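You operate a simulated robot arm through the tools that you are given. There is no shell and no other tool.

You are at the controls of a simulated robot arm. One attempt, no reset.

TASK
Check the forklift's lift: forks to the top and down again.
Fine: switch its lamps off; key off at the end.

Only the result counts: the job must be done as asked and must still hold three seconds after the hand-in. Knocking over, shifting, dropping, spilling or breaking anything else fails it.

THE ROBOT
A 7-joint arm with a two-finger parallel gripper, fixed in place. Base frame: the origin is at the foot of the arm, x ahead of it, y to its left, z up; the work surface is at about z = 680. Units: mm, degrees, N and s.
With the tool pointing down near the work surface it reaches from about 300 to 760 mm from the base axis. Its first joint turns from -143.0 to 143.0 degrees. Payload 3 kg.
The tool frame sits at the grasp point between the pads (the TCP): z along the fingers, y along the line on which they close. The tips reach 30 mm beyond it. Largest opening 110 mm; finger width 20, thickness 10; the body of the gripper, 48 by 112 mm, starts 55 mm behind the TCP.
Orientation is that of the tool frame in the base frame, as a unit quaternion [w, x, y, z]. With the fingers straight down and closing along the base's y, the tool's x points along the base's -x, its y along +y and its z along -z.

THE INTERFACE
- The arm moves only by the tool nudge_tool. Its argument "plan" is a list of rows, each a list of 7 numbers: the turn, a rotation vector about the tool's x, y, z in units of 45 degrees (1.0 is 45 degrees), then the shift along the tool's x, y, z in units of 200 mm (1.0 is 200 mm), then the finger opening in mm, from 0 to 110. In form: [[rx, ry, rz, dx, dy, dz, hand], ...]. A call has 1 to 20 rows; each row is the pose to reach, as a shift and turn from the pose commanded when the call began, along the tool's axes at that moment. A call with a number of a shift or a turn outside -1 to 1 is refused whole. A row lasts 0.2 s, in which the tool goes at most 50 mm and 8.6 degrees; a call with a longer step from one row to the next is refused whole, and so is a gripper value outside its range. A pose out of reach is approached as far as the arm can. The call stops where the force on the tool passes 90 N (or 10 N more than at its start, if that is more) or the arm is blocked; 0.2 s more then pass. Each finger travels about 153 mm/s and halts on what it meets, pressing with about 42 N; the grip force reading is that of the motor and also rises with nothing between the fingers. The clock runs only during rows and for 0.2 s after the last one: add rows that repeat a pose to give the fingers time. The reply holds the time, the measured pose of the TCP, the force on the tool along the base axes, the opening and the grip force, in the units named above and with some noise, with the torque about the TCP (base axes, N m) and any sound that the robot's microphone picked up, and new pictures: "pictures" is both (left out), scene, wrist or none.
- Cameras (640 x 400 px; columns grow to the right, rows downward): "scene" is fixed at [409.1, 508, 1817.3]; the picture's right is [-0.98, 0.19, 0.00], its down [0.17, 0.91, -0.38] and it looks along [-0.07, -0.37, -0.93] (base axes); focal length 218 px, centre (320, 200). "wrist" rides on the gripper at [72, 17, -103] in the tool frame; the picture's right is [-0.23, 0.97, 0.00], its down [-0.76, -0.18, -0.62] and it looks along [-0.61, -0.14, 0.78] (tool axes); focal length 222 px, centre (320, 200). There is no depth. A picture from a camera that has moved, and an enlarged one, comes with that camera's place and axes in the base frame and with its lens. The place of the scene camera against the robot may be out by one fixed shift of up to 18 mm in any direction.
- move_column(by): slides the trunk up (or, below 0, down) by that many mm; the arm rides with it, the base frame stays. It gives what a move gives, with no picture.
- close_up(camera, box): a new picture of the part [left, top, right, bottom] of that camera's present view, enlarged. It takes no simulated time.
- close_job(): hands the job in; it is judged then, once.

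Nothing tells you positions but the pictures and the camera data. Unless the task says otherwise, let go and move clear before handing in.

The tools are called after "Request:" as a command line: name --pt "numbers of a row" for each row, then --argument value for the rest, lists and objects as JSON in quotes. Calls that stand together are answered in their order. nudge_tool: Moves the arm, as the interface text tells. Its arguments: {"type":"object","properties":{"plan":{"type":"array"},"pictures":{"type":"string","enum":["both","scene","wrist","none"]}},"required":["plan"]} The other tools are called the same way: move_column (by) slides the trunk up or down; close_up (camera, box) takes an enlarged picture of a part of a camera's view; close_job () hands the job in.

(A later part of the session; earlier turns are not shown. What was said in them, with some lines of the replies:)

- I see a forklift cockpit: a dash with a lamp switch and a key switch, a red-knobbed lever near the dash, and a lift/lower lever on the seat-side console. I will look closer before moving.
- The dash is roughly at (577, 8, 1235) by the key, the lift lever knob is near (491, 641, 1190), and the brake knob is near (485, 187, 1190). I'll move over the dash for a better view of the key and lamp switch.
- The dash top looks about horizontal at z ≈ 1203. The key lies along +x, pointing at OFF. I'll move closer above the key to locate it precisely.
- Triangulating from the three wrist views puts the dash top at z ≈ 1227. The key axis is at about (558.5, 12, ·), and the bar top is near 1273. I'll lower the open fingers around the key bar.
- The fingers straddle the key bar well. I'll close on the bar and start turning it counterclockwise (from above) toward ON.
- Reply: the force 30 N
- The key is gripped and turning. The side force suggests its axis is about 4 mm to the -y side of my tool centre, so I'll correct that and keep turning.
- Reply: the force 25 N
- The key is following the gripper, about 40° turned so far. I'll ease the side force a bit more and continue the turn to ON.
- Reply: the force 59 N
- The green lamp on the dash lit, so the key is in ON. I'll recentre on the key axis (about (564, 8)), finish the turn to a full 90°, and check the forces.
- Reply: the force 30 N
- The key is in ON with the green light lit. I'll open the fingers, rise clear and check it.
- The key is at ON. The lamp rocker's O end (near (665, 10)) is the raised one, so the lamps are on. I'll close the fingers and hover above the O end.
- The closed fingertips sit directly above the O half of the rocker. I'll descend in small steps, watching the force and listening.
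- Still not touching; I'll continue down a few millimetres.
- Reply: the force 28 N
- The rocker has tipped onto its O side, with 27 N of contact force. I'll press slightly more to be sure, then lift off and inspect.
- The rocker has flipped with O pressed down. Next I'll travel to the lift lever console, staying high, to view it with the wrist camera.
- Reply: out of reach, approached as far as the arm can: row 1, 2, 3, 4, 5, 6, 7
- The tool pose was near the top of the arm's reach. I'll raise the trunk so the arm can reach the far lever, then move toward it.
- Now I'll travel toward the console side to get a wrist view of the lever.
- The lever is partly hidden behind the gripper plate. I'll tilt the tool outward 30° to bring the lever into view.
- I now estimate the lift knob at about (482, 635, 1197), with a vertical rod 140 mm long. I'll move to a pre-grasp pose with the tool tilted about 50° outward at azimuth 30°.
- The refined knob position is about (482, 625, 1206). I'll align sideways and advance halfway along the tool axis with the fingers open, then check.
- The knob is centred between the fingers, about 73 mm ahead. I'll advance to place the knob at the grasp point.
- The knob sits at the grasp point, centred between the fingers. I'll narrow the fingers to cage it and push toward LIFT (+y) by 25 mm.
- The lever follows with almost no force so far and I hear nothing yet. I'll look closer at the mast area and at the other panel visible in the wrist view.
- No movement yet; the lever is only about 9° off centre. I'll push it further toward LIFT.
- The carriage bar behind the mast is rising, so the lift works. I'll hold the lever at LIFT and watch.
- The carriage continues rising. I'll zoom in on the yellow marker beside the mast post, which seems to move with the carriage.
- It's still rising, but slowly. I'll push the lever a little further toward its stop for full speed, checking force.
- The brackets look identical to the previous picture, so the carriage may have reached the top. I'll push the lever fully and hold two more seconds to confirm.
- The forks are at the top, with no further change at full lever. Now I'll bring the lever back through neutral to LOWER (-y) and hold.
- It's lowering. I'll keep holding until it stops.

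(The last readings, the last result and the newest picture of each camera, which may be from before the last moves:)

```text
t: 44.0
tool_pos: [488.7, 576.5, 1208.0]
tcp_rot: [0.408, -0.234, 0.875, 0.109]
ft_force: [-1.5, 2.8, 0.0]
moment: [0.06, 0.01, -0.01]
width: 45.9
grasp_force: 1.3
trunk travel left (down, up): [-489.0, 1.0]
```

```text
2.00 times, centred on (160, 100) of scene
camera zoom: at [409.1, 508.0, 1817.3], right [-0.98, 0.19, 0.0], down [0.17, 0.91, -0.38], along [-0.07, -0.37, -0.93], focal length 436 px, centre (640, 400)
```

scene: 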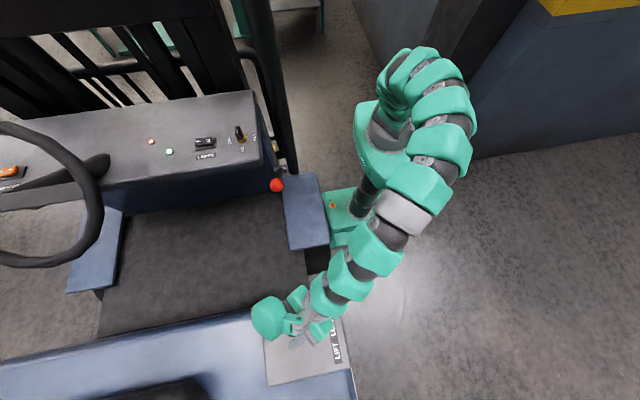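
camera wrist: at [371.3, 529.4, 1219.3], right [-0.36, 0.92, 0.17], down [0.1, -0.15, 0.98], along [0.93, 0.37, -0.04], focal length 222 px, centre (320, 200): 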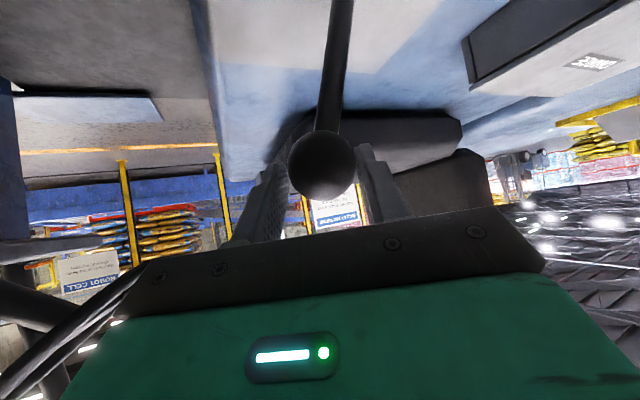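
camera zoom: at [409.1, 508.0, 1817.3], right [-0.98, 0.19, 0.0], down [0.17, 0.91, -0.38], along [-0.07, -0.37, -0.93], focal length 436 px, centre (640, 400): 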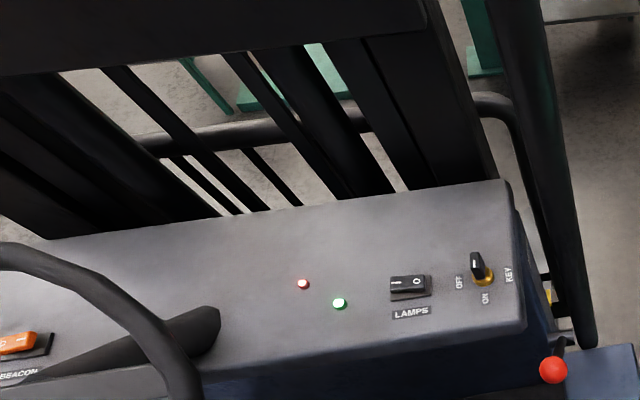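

The forks are fully down (identical to the start). I'll bring the lever to neutral, open the fingers and back away along the tool axis.

Request:
nudge_tool --pt "0 0 0 -0.027 0.072 0.032 44" --pt "0 0 0 -0.054 0.144 0.064 44" --pt "0 0 0 -0.0803 0.2165 0.0958 44" --pt "0 0 0 -0.0803 0.2165 0.0958 70" --pt "0 0 0 -0.0803 0.2165 0.0958 110" --pt "0 0 0 -0.0803 0.2165 0.0958 110" --pt "0 0 0 -0.0803 0.2165 -0.08 110" --pt "0 0 0 -0.0803 0.2165 -0.28 110" --pt "0 0 0 -0.0803 0.2165 -0.48 110" --pt "0 0 0 -0.0803 0.2165 -0.65 110" --pt "0 0 0 -0.0803 0.2165 -0.65 110" --pictures "both"

Request:
close_up --camera "scene" --box '[0, 0, 320, 200]'

```text
t: 46.4
tool_pos: [387.9, 566.6, 1303.1]
tcp_rot: [0.408, -0.235, 0.875, 0.11]
ft_force: [0.2, 0.1, -0.4]
moment: [0.03, 0.0, -0.02]
width: 109.8
grasp_force: 0.1
trunk travel left (down, up): [-489.0, 1.0]
camera wrist: at [271.2, 520.7, 1314.4], right [-0.36, 0.92, 0.18], down [0.1, -0.15, 0.98], along [0.93, 0.37, -0.04], focal length 222 px, centre (320, 200)
```

scene: 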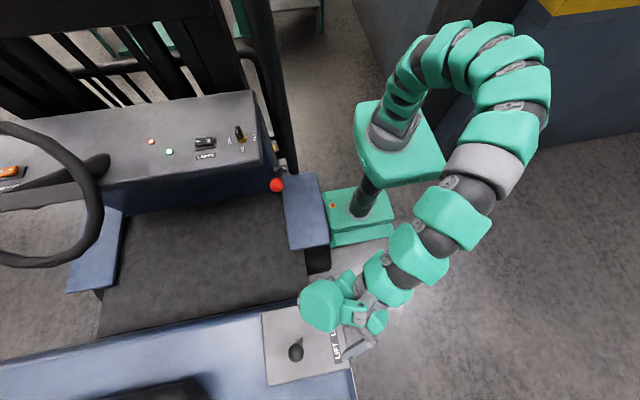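
wrist: 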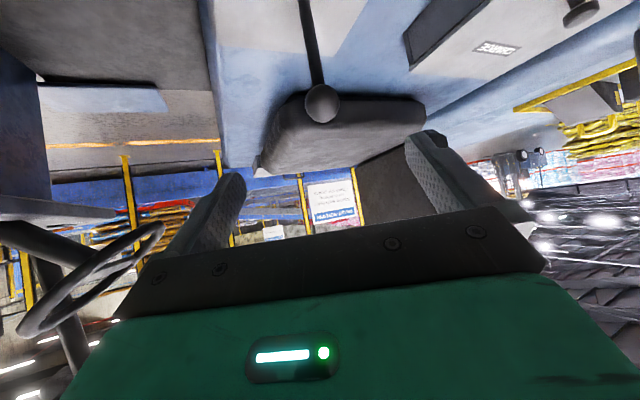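

```text
2.00 times, centred on (160, 100) of scene
camera zoom: at [409.1, 508.0, 1817.3], right [-0.98, 0.19, 0.0], down [0.17, 0.91, -0.38], along [-0.07, -0.37, -0.93], focal length 436 px, centre (640, 400)
```

zoom: 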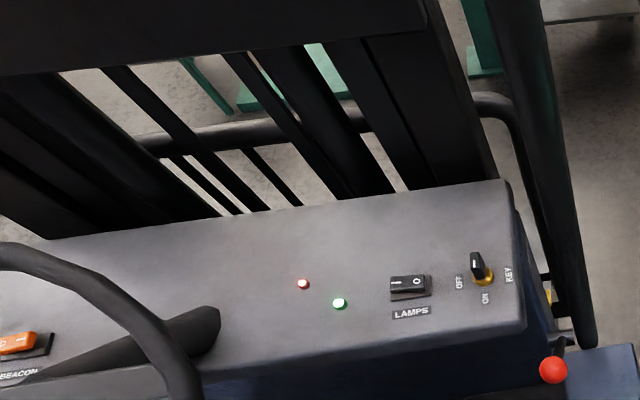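

The lever has returned to neutral and the forks are down. I'll head back toward the key in two stages, staying high.

Request:
nudge_tool --pt "-0.0467 0.0843 -0.1002 -0.0077 -0.163 -0.1167 100" --pt "-0.0933 0.1687 -0.2003 -0.0153 -0.326 -0.2333 90" --pt "-0.14 0.253 -0.3005 -0.023 -0.489 -0.35 80" --pt "-0.1867 0.3373 -0.4007 -0.0307 -0.652 -0.4667 80" --pt "-0.2333 0.4217 -0.5008 -0.0383 -0.815 -0.5833 80" --pt "-0.28 0.506 -0.601 -0.046 -0.978 -0.7 80" --pt "-0.28 0.506 -0.601 -0.046 -0.978 -0.7 80" --pictures "scene"

```text
t: 48.0
tool_pos: [402.4, 346.6, 1400.3]
tcp_rot: [0.215, -0.492, 0.842, 0.059]
ft_force: [0.3, -0.2, 0.0]
moment: [0.03, 0.04, 0.01]
width: 80.1
grasp_force: 0.1
trunk travel left (down, up): [-489.0, 1.0]
```

scene: 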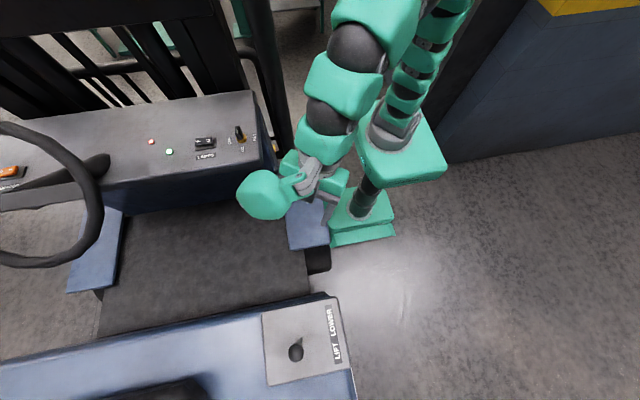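

Continuing toward the key and levelling the tool to point straight down.

Request:
nudge_tool --pt "-0.0467 0.0843 -0.1002 0.1086 -0.1548 -0.0128 80" --pt "-0.0933 0.1687 -0.2003 0.2172 -0.3097 -0.0257 80" --pt "-0.14 0.253 -0.3005 0.3258 -0.4645 -0.0385 80" --pt "-0.1867 0.3373 -0.4007 0.4343 -0.6193 -0.0513 80" --pt "-0.2333 0.4217 -0.5008 0.5429 -0.7742 -0.0642 80" --pt "-0.28 0.506 -0.601 0.6515 -0.929 -0.077 80" --pt "-0.28 0.506 -0.601 0.6515 -0.929 -0.077 80" --pictures "both"

```text
t: 49.6
tool_pos: [500.3, 145.1, 1378.0]
tcp_rot: [0.0, -0.694, 0.72, 0.001]
ft_force: [0.7, -0.5, -0.1]
moment: [0.0, 0.03, 0.02]
width: 80.2
grasp_force: 0.1
trunk travel left (down, up): [-489.0, 1.0]
camera wrist: at [481.0, 73.9, 1481.5], right [-0.97, 0.26, 0.0], down [0.21, 0.76, 0.62], along [0.16, 0.6, -0.78], focal length 222 px, centre (320, 200)
```

scene: 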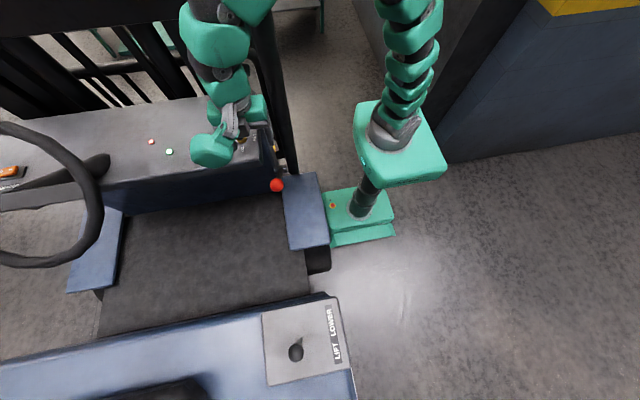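
wrist: 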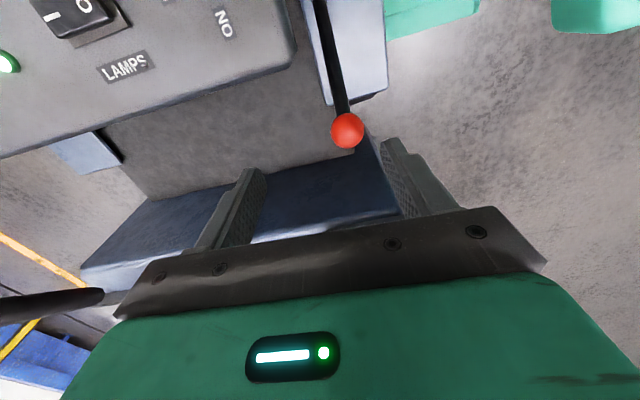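

The tool is pointing down again at θ ≈ 88°. I'll move directly above the key.

Request:
nudge_tool --pt "0 0 0 0.168 -0.087 0.03 70" --pt "0 0 0 0.336 -0.174 0.08 60" --pt "0 0 0 0.505 -0.262 0.13 60" --pt "0 0 0 0.673 -0.349 0.195 60" --pt "0 0 0 0.673 -0.349 0.195 60" --pictures "both"

Request:
close_up --camera "wrist" --box '[200, 90, 440, 240]'

```text
t: 50.8
tool_pos: [564.2, 6.9, 1340.5]
tcp_rot: [0.0, -0.694, 0.72, 0.0]
ft_force: [0.0, 0.5, 0.3]
moment: [0.03, 0.01, -0.01]
width: 60.1
grasp_force: 0.0
trunk travel left (down, up): [-489.0, 1.0]
camera wrist: at [544.7, -63.4, 1444.6], right [-0.96, 0.26, 0.0], down [0.21, 0.75, 0.62], along [0.16, 0.6, -0.78], focal length 222 px, centre (320, 200)
```

scene: 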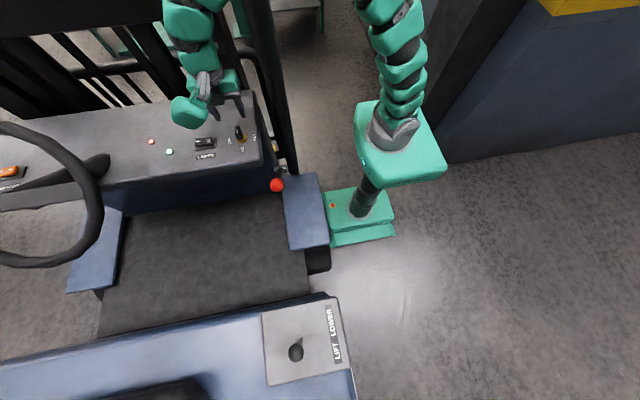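
wrist: 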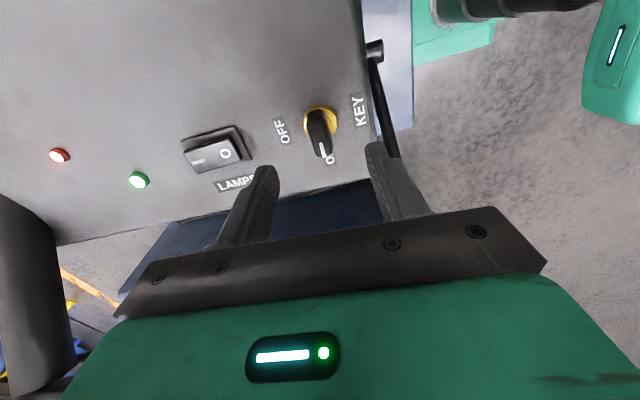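

```text
2.67 times, centred on (320, 165) of wrist
camera zoom: at [544.7, -63.4, 1444.6], right [-0.96, 0.26, 0.0], down [0.21, 0.75, 0.62], along [0.16, 0.6, -0.78], focal length 592 px, centre (320, 293)
```

zoom: 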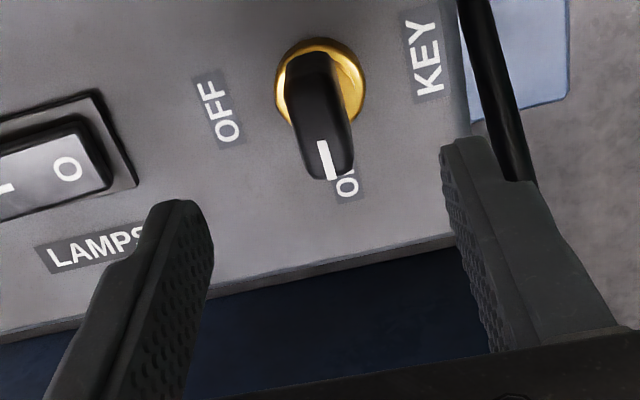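

The fingers are well aligned around the key bar. I'll descend and close on it.

Request:
nudge_tool --pt "0 0 0 0 0 0.15 60" --pt "0 0 0 0 0 0.28 60" --pt "0 0 0 0 0 0.325 60" --pt "0 0 0 0 0 0.325 30" --pt "0 0 0 0 0 0.325 0" --pt "0 0 0 0 0 0.325 0" --pictures "wrist"

Request:
close_up --camera "wrist" --box '[240, 110, 400, 210]'

```text
t: 52.2
tool_pos: [565.3, 7.7, 1275.4]
tcp_rot: [0.0, -0.694, 0.72, 0.0]
ft_force: [13.6, -1.1, 3.5]
moment: [-0.33, -0.46, 0.03]
width: 17.0
grasp_force: 45.7
trunk travel left (down, up): [-489.0, 1.0]
camera wrist: at [545.4, -62.2, 1378.9], right [-0.96, 0.26, 0.0], down [0.2, 0.75, 0.62], along [0.16, 0.6, -0.78], focal length 222 px, centre (320, 200)
```

wrist: 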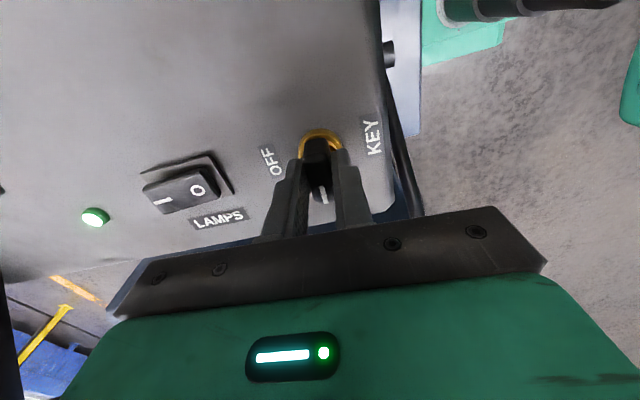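

```text
4.00 times, centred on (320, 160) of wrist
camera zoom: at [545.4, -62.2, 1378.9], right [-0.96, 0.26, 0.0], down [0.2, 0.75, 0.62], along [0.16, 0.6, -0.78], focal length 888 px, centre (320, 360)
```

zoom: 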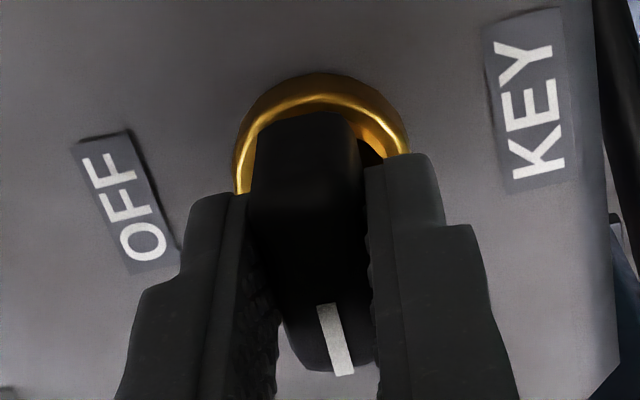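

The grip is good with little side force, and my best estimate of the key axis is (565.4, 10.3). I'll turn the key clockwise (from above) back toward OFF, first half.

Request:
nudge_tool --pt "0 0 0.15 -0.001 0.0014 0 0" --pt "0 0 0.3 -0.002 0.0028 0 0" --pt "0 0 0.45 -0.003 0.0042 0 0" --pt "0 0 0.6 -0.004 0.0056 0 0" --pt "0 0 0.75 -0.005 0.007 0 0" --pt "0 0 0.9 -0.0062 0.0087 0 0" --pt "0 0 0.9 -0.0062 0.0087 0 0" --pictures "both"

Request:
close_up --camera "wrist" --box '[240, 110, 400, 210]'

```text
t: 53.8
tool_pos: [563.9, 8.7, 1275.3]
tcp_rot: [0.002, -0.401, 0.916, 0.0]
ft_force: [21.1, -0.2, 14.9]
moment: [-0.53, 0.0, -0.07]
width: 16.8
grasp_force: 45.1
trunk travel left (down, up): [-489.0, 1.0]
camera wrist: at [502.2, -31.8, 1378.8], right [-0.56, 0.83, 0.0], down [0.65, 0.44, 0.62], along [0.52, 0.35, -0.78], focal length 222 px, centre (320, 200)
```

scene: 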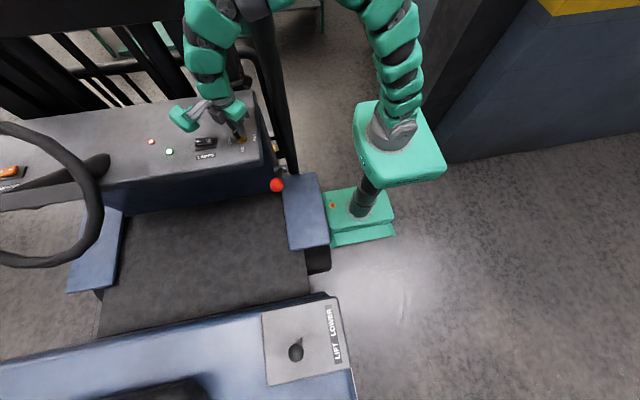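
wrist: 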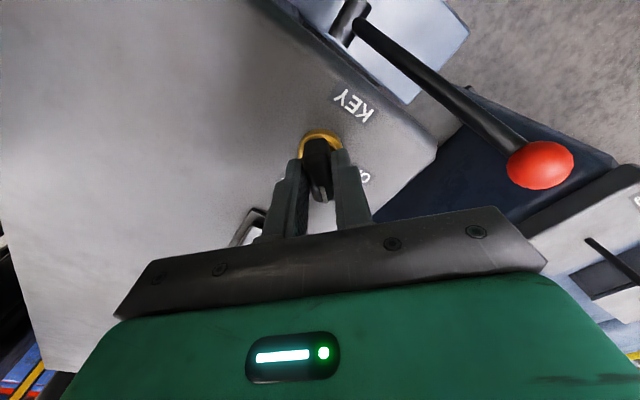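

```text
4.00 times, centred on (320, 160) of wrist
camera zoom: at [502.2, -31.8, 1378.8], right [-0.56, 0.83, 0.0], down [0.65, 0.44, 0.62], along [0.52, 0.35, -0.78], focal length 888 px, centre (320, 360)
```

zoom: 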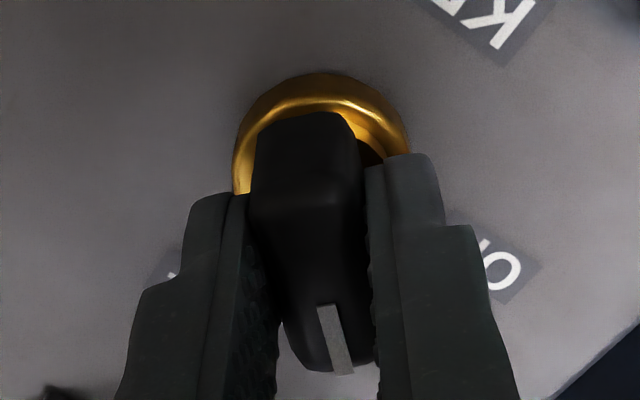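

The key is following. I'll turn the remaining way to OFF.

Request:
nudge_tool --pt "0 0 0.15 -0.0125 0.0027 0 0" --pt "0 0 0.3 -0.0125 0.0027 0 0" --pt "0 0 0.45 -0.0125 0.0027 0 0" --pt "0 0 0.6 -0.0125 0.0027 0 0" --pt "0 0 0.75 -0.0125 0.0027 0 0" --pt "0 0 0.9 -0.0125 0.0027 0 0" --pt "0 0 0.9 -0.0125 0.0027 0 0" --pictures "both"

Request:
close_up --camera "wrist" --box '[240, 110, 400, 210]'

Request:
close_up --camera "scene" --box '[120, 90, 300, 202]'

```text
t: 55.4
tool_pos: [563.1, 9.5, 1274.9]
tcp_rot: [-0.001, -0.059, 0.998, 0.002]
ft_force: [1.8, -11.6, -12.0]
moment: [-0.42, -0.44, -0.07]
width: 16.6
grasp_force: 44.9
trunk travel left (down, up): [-489.0, 1.0]
camera wrist: at [489.5, 19.4, 1379.0], right [0.11, 0.99, 0.0], down [0.78, -0.09, 0.62], along [0.62, -0.07, -0.78], focal length 222 px, centre (320, 200)
```

scene: 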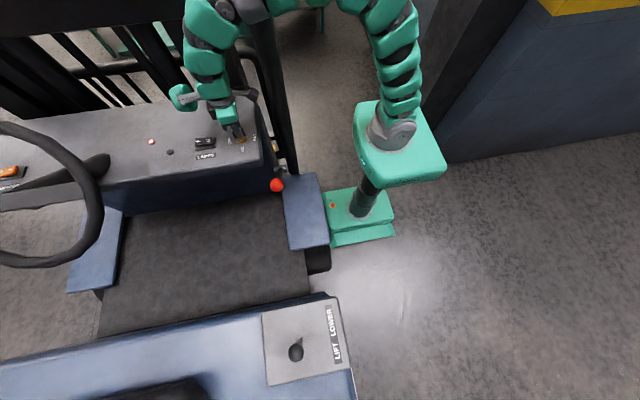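
wrist: 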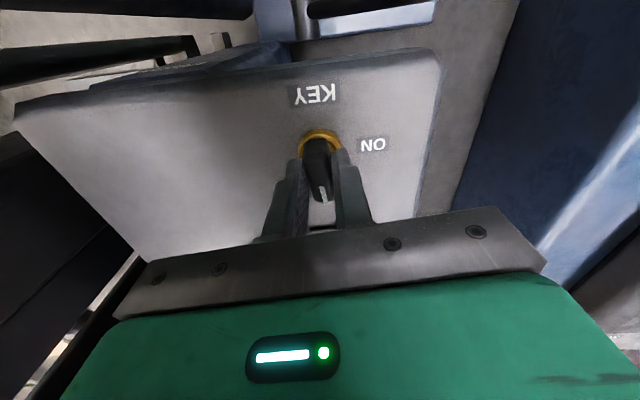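

```text
4.00 times, centred on (320, 160) of wrist
camera zoom: at [489.5, 19.4, 1379.0], right [0.11, 0.99, 0.0], down [0.78, -0.09, 0.62], along [0.62, -0.07, -0.78], focal length 888 px, centre (320, 360)
```

zoom: 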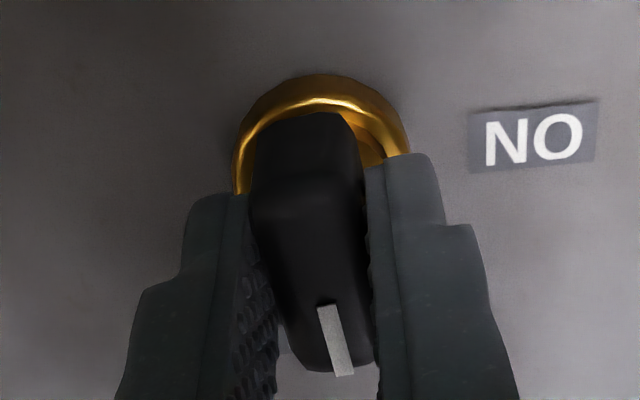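

```text
3.56 times, centred on (210, 146) of scene
camera zoom: at [409.1, 508.0, 1817.3], right [-0.98, 0.19, 0.0], down [0.17, 0.91, -0.38], along [-0.07, -0.37, -0.93], focal length 776 px, centre (711, 392)
```

zoom: 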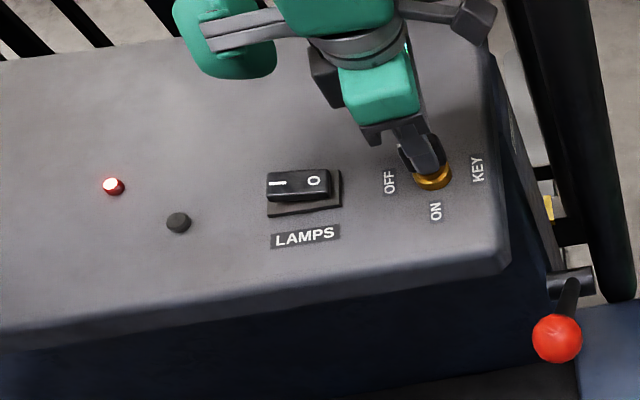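

The green light is out. I'll turn the last ~9° so the key is fully at OFF, watching for the end stop.

Request:
nudge_tool --pt "0 0 0.08 0 0 0 0" --pt "0 0 0.15 0 0 0 0" --pt "0 0 0.2 0 0 0 0" --pt "0 0 0.2 0 0 0 0" --pictures "wrist"

Request:
close_up --camera "wrist" --box '[240, 110, 400, 210]'

```text
t: 56.4
tool_pos: [563.8, 10.7, 1274.8]
tcp_rot: [-0.001, 0.018, 1.0, 0.001]
ft_force: [-3.4, -11.4, -16.4]
moment: [-0.37, 0.42, 1.04]
width: 17.5
grasp_force: 45.2
trunk travel left (down, up): [-489.0, 1.0]
camera wrist: at [491.8, 31.0, 1379.1], right [0.26, 0.96, 0.0], down [0.76, -0.21, 0.62], along [0.6, -0.16, -0.78], focal length 222 px, centre (320, 200)
```

wrist: 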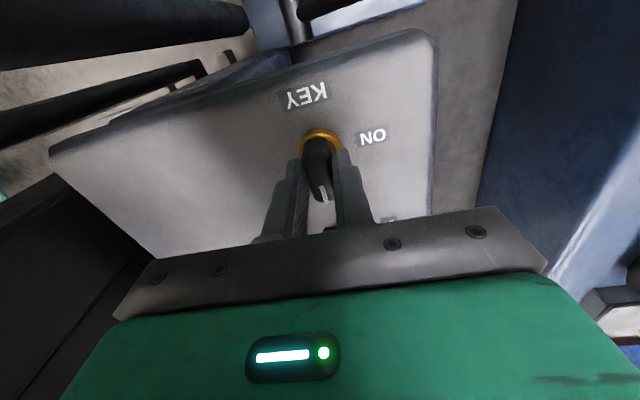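

```text
4.00 times, centred on (320, 160) of wrist
camera zoom: at [491.8, 31.0, 1379.1], right [0.26, 0.96, 0.0], down [0.76, -0.21, 0.62], along [0.6, -0.16, -0.78], focal length 888 px, centre (320, 360)
```

zoom: 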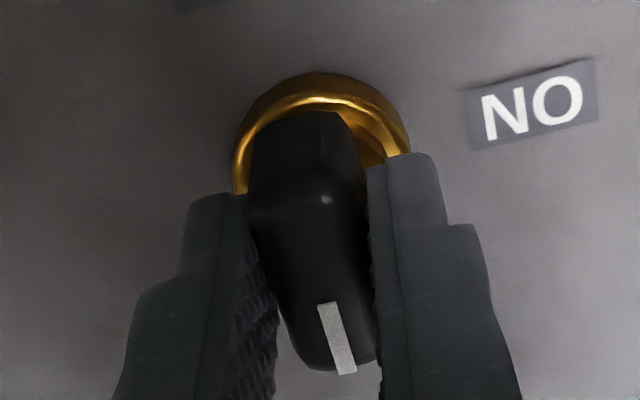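

The torque rose to about 1 N·m, so the key is against its OFF stop. I'll release it and rise clear.

Request:
nudge_tool --pt "0 0 0 0 0 0 30" --pt "0 0 0 0 0 0 60" --pt "0 0 0 0 0 0 60" --pt "0 0 0 0 0 -0.15 60" --pt "0 0 0 0 0 -0.3 60" --pt "0 0 0 0 0 -0.4 60" --pt "0 0 0 0 0 -0.4 60" --pictures "both"

Request:
close_up --camera "wrist" --box '[240, 90, 400, 190]'

Request:
close_up --camera "scene" --box '[150, 80, 270, 155]'

Request:
close_up --camera "wrist" --box '[280, 140, 400, 215]'

```text
t: 58.0
tool_pos: [562.5, 10.9, 1355.8]
tcp_rot: [0.0, 0.018, 1.0, 0.0]
ft_force: [0.3, -0.5, -0.1]
moment: [-0.03, -0.01, 0.0]
width: 60.0
grasp_force: 0.1
trunk travel left (down, up): [-489.0, 1.0]
camera wrist: at [491.9, 32.1, 1460.1], right [0.26, 0.97, 0.0], down [0.75, -0.21, 0.62], along [0.6, -0.16, -0.78], focal length 222 px, centre (320, 200)
```

scene: 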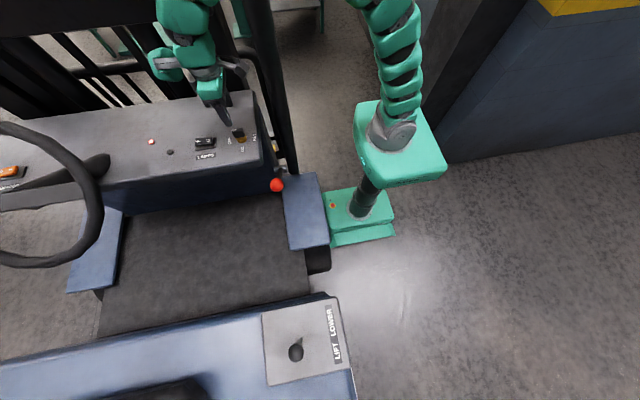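
wrist: 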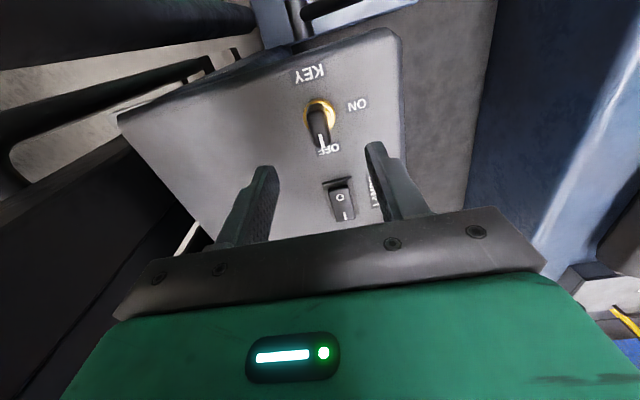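

```text
4.00 times, centred on (320, 140) of wrist
camera zoom: at [491.9, 32.1, 1460.1], right [0.26, 0.97, 0.0], down [0.75, -0.21, 0.62], along [0.6, -0.16, -0.78], focal length 888 px, centre (320, 440)
```

zoom: 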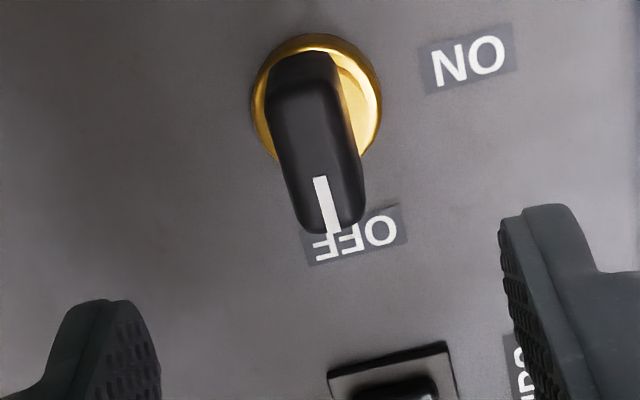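

```text
5.33 times, centred on (210, 118) of scene
camera zoom: at [409.1, 508.0, 1817.3], right [-0.98, 0.19, 0.0], down [0.17, 0.91, -0.38], along [-0.07, -0.37, -0.93], focal length 1163 px, centre (907, 640)
```

zoom: 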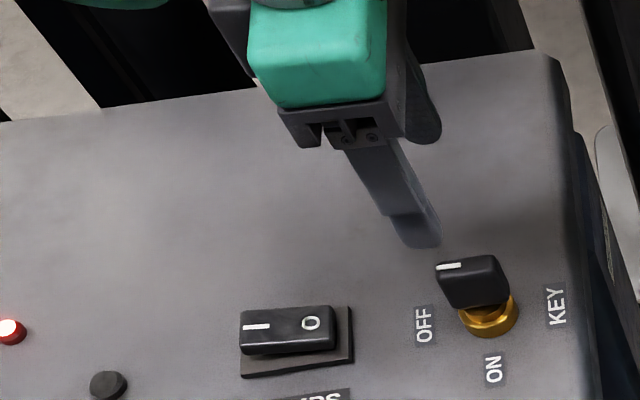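

```text
5.33 times, centred on (340, 178) of wrist
camera zoom: at [491.9, 32.1, 1460.1], right [0.26, 0.97, 0.0], down [0.75, -0.21, 0.62], along [0.6, -0.16, -0.78], focal length 1185 px, centre (213, 320)
```

zoom: 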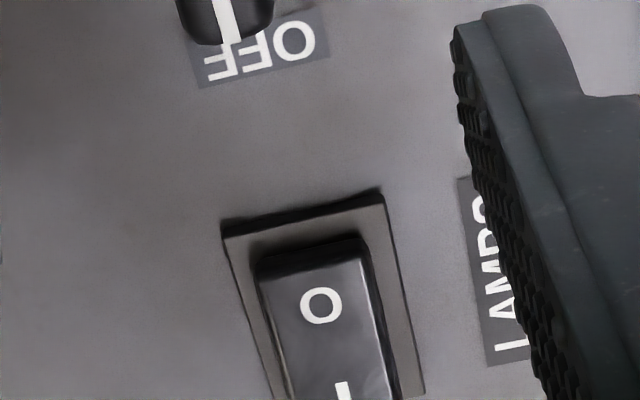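

The key is back at OFF. I'll retreat and take a last look at the rocker, the forks, and the lever.

Request:
nudge_tool --pt "0 0 0 0.1 0.05 -0.15 60" --pt "0 0 0 0.25 0.17 -0.25 60" --pt "0 0 0 0.4 0.3 -0.3 60" --pt "0 0 0 0.565 0.43 -0.3 60" --pt "0 0 0 0.565 0.43 -0.3 60" --pictures "both"

Request:
close_up --camera "scene" --box '[170, 115, 270, 178]'

Request:
close_up --camera "scene" --box '[0, 0, 320, 200]'

Request:
close_up --camera "scene" --box '[230, 280, 390, 380]'

Request:
close_up --camera "scene" --box '[0, 150, 64, 190]'

```text
t: 59.2
tool_pos: [454.2, 101.9, 1413.8]
tcp_rot: [0.001, 0.019, 1.0, 0.0]
ft_force: [0.5, -0.5, 0.3]
moment: [0.0, -0.04, -0.01]
width: 60.0
grasp_force: 0.1
trunk travel left (down, up): [-489.0, 1.0]
camera wrist: at [382.3, 122.6, 1517.9], right [0.26, 0.96, 0.0], down [0.75, -0.21, 0.62], along [0.6, -0.16, -0.78], focal length 222 px, centre (320, 200)
```

scene: 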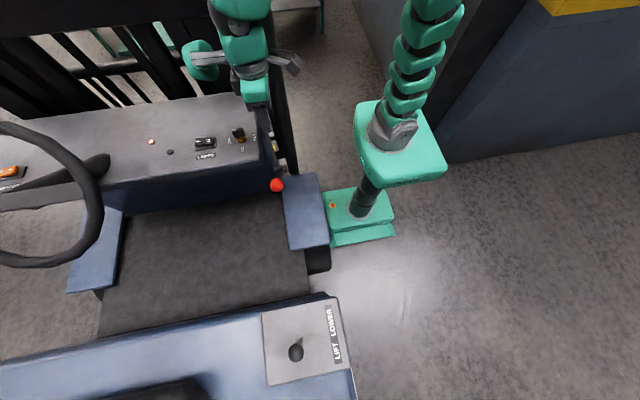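
wrist: 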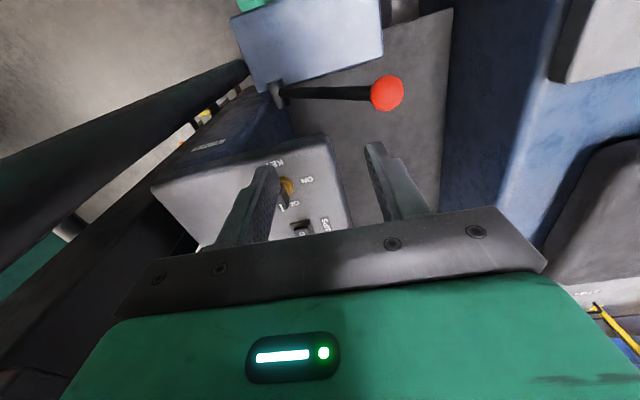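

```text
6.35 times, centred on (220, 146) of scene
camera zoom: at [409.1, 508.0, 1817.3], right [-0.98, 0.19, 0.0], down [0.17, 0.91, -0.38], along [-0.07, -0.37, -0.93], focal length 1385 px, centre (955, 540)
```

zoom: 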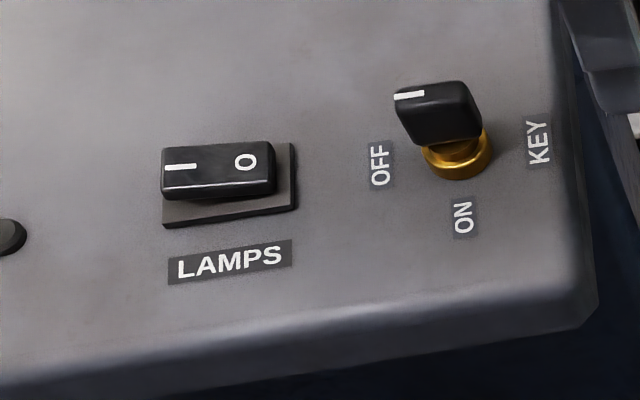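

```text
2.00 times, centred on (160, 100) of scene
camera zoom: at [409.1, 508.0, 1817.3], right [-0.98, 0.19, 0.0], down [0.17, 0.91, -0.38], along [-0.07, -0.37, -0.93], focal length 436 px, centre (640, 400)
```

zoom: 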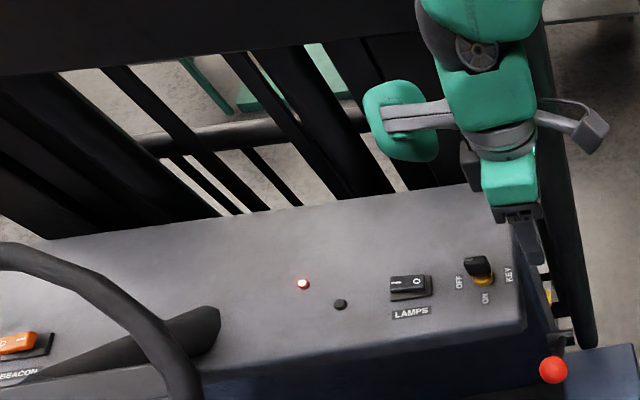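

```text
4.00 times, centred on (310, 330) of scene
camera zoom: at [409.1, 508.0, 1817.3], right [-0.98, 0.19, 0.0], down [0.17, 0.91, -0.38], along [-0.07, -0.37, -0.93], focal length 872 px, centre (360, -320)
```

zoom: 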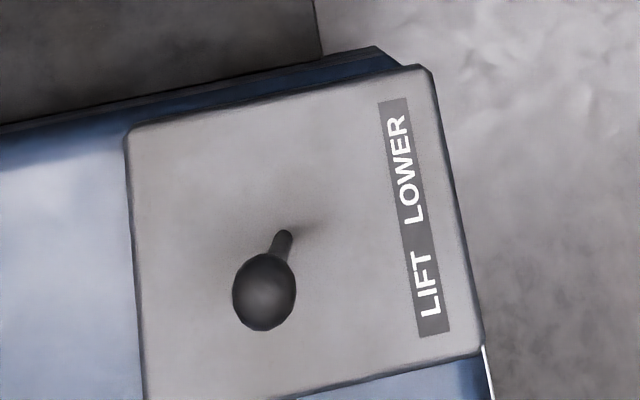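

```text
10.00 times, centred on (32, 170) of scene
camera zoom: at [409.1, 508.0, 1817.3], right [-0.98, 0.19, 0.0], down [0.17, 0.91, -0.38], along [-0.07, -0.37, -0.93], focal length 2181 px, centre (3200, 500)
```

zoom: 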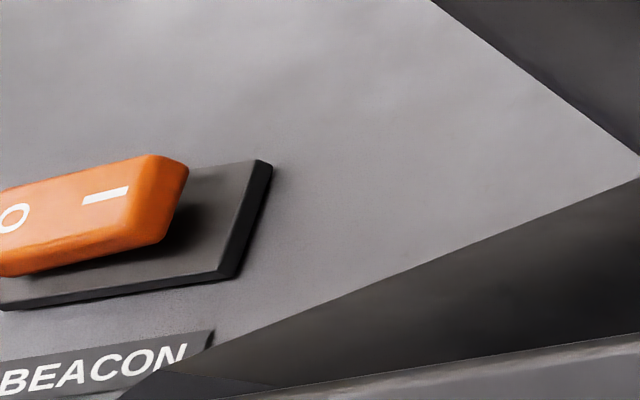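

I've checked everything in the last pictures:
- **Forks:** back fully down, after going to the top.
- **Lift lever:** back at neutral.
- **Lamps:** the rocker is pressed to O.
- **Key:** at OFF, with the green light out.

The gripper is empty and clear of everything, so I'm handing the job in.

Request:
close_job

```text
The job is handed in.
```

The forklift's lift check is done and the job is handed in; no verdict came back with it.

- **Lift check:** with the key on, I held the lever at LIFT until the carriage stopped rising. I then held it at LOWER until the carriage was back where it started, and left the lever in neutral. I judged the top and bottom by the carriage no longer moving in the scene pictures. The fork tips themselves were not in view.
- **Lamps:** the LAMPS rocker started with its I side down, and I pressed it over to O. The lamps themselves are not visible from either camera, so I'm going by the switch position.
- **Key:** it is back at OFF against its stop, and the green light on the dash is out.

The red dash light was on at the start with the key off, and it is still on. I don't know what it signals. I left the brake lever and the BEACON switch alone. The gripper is empty and clear of the truck.
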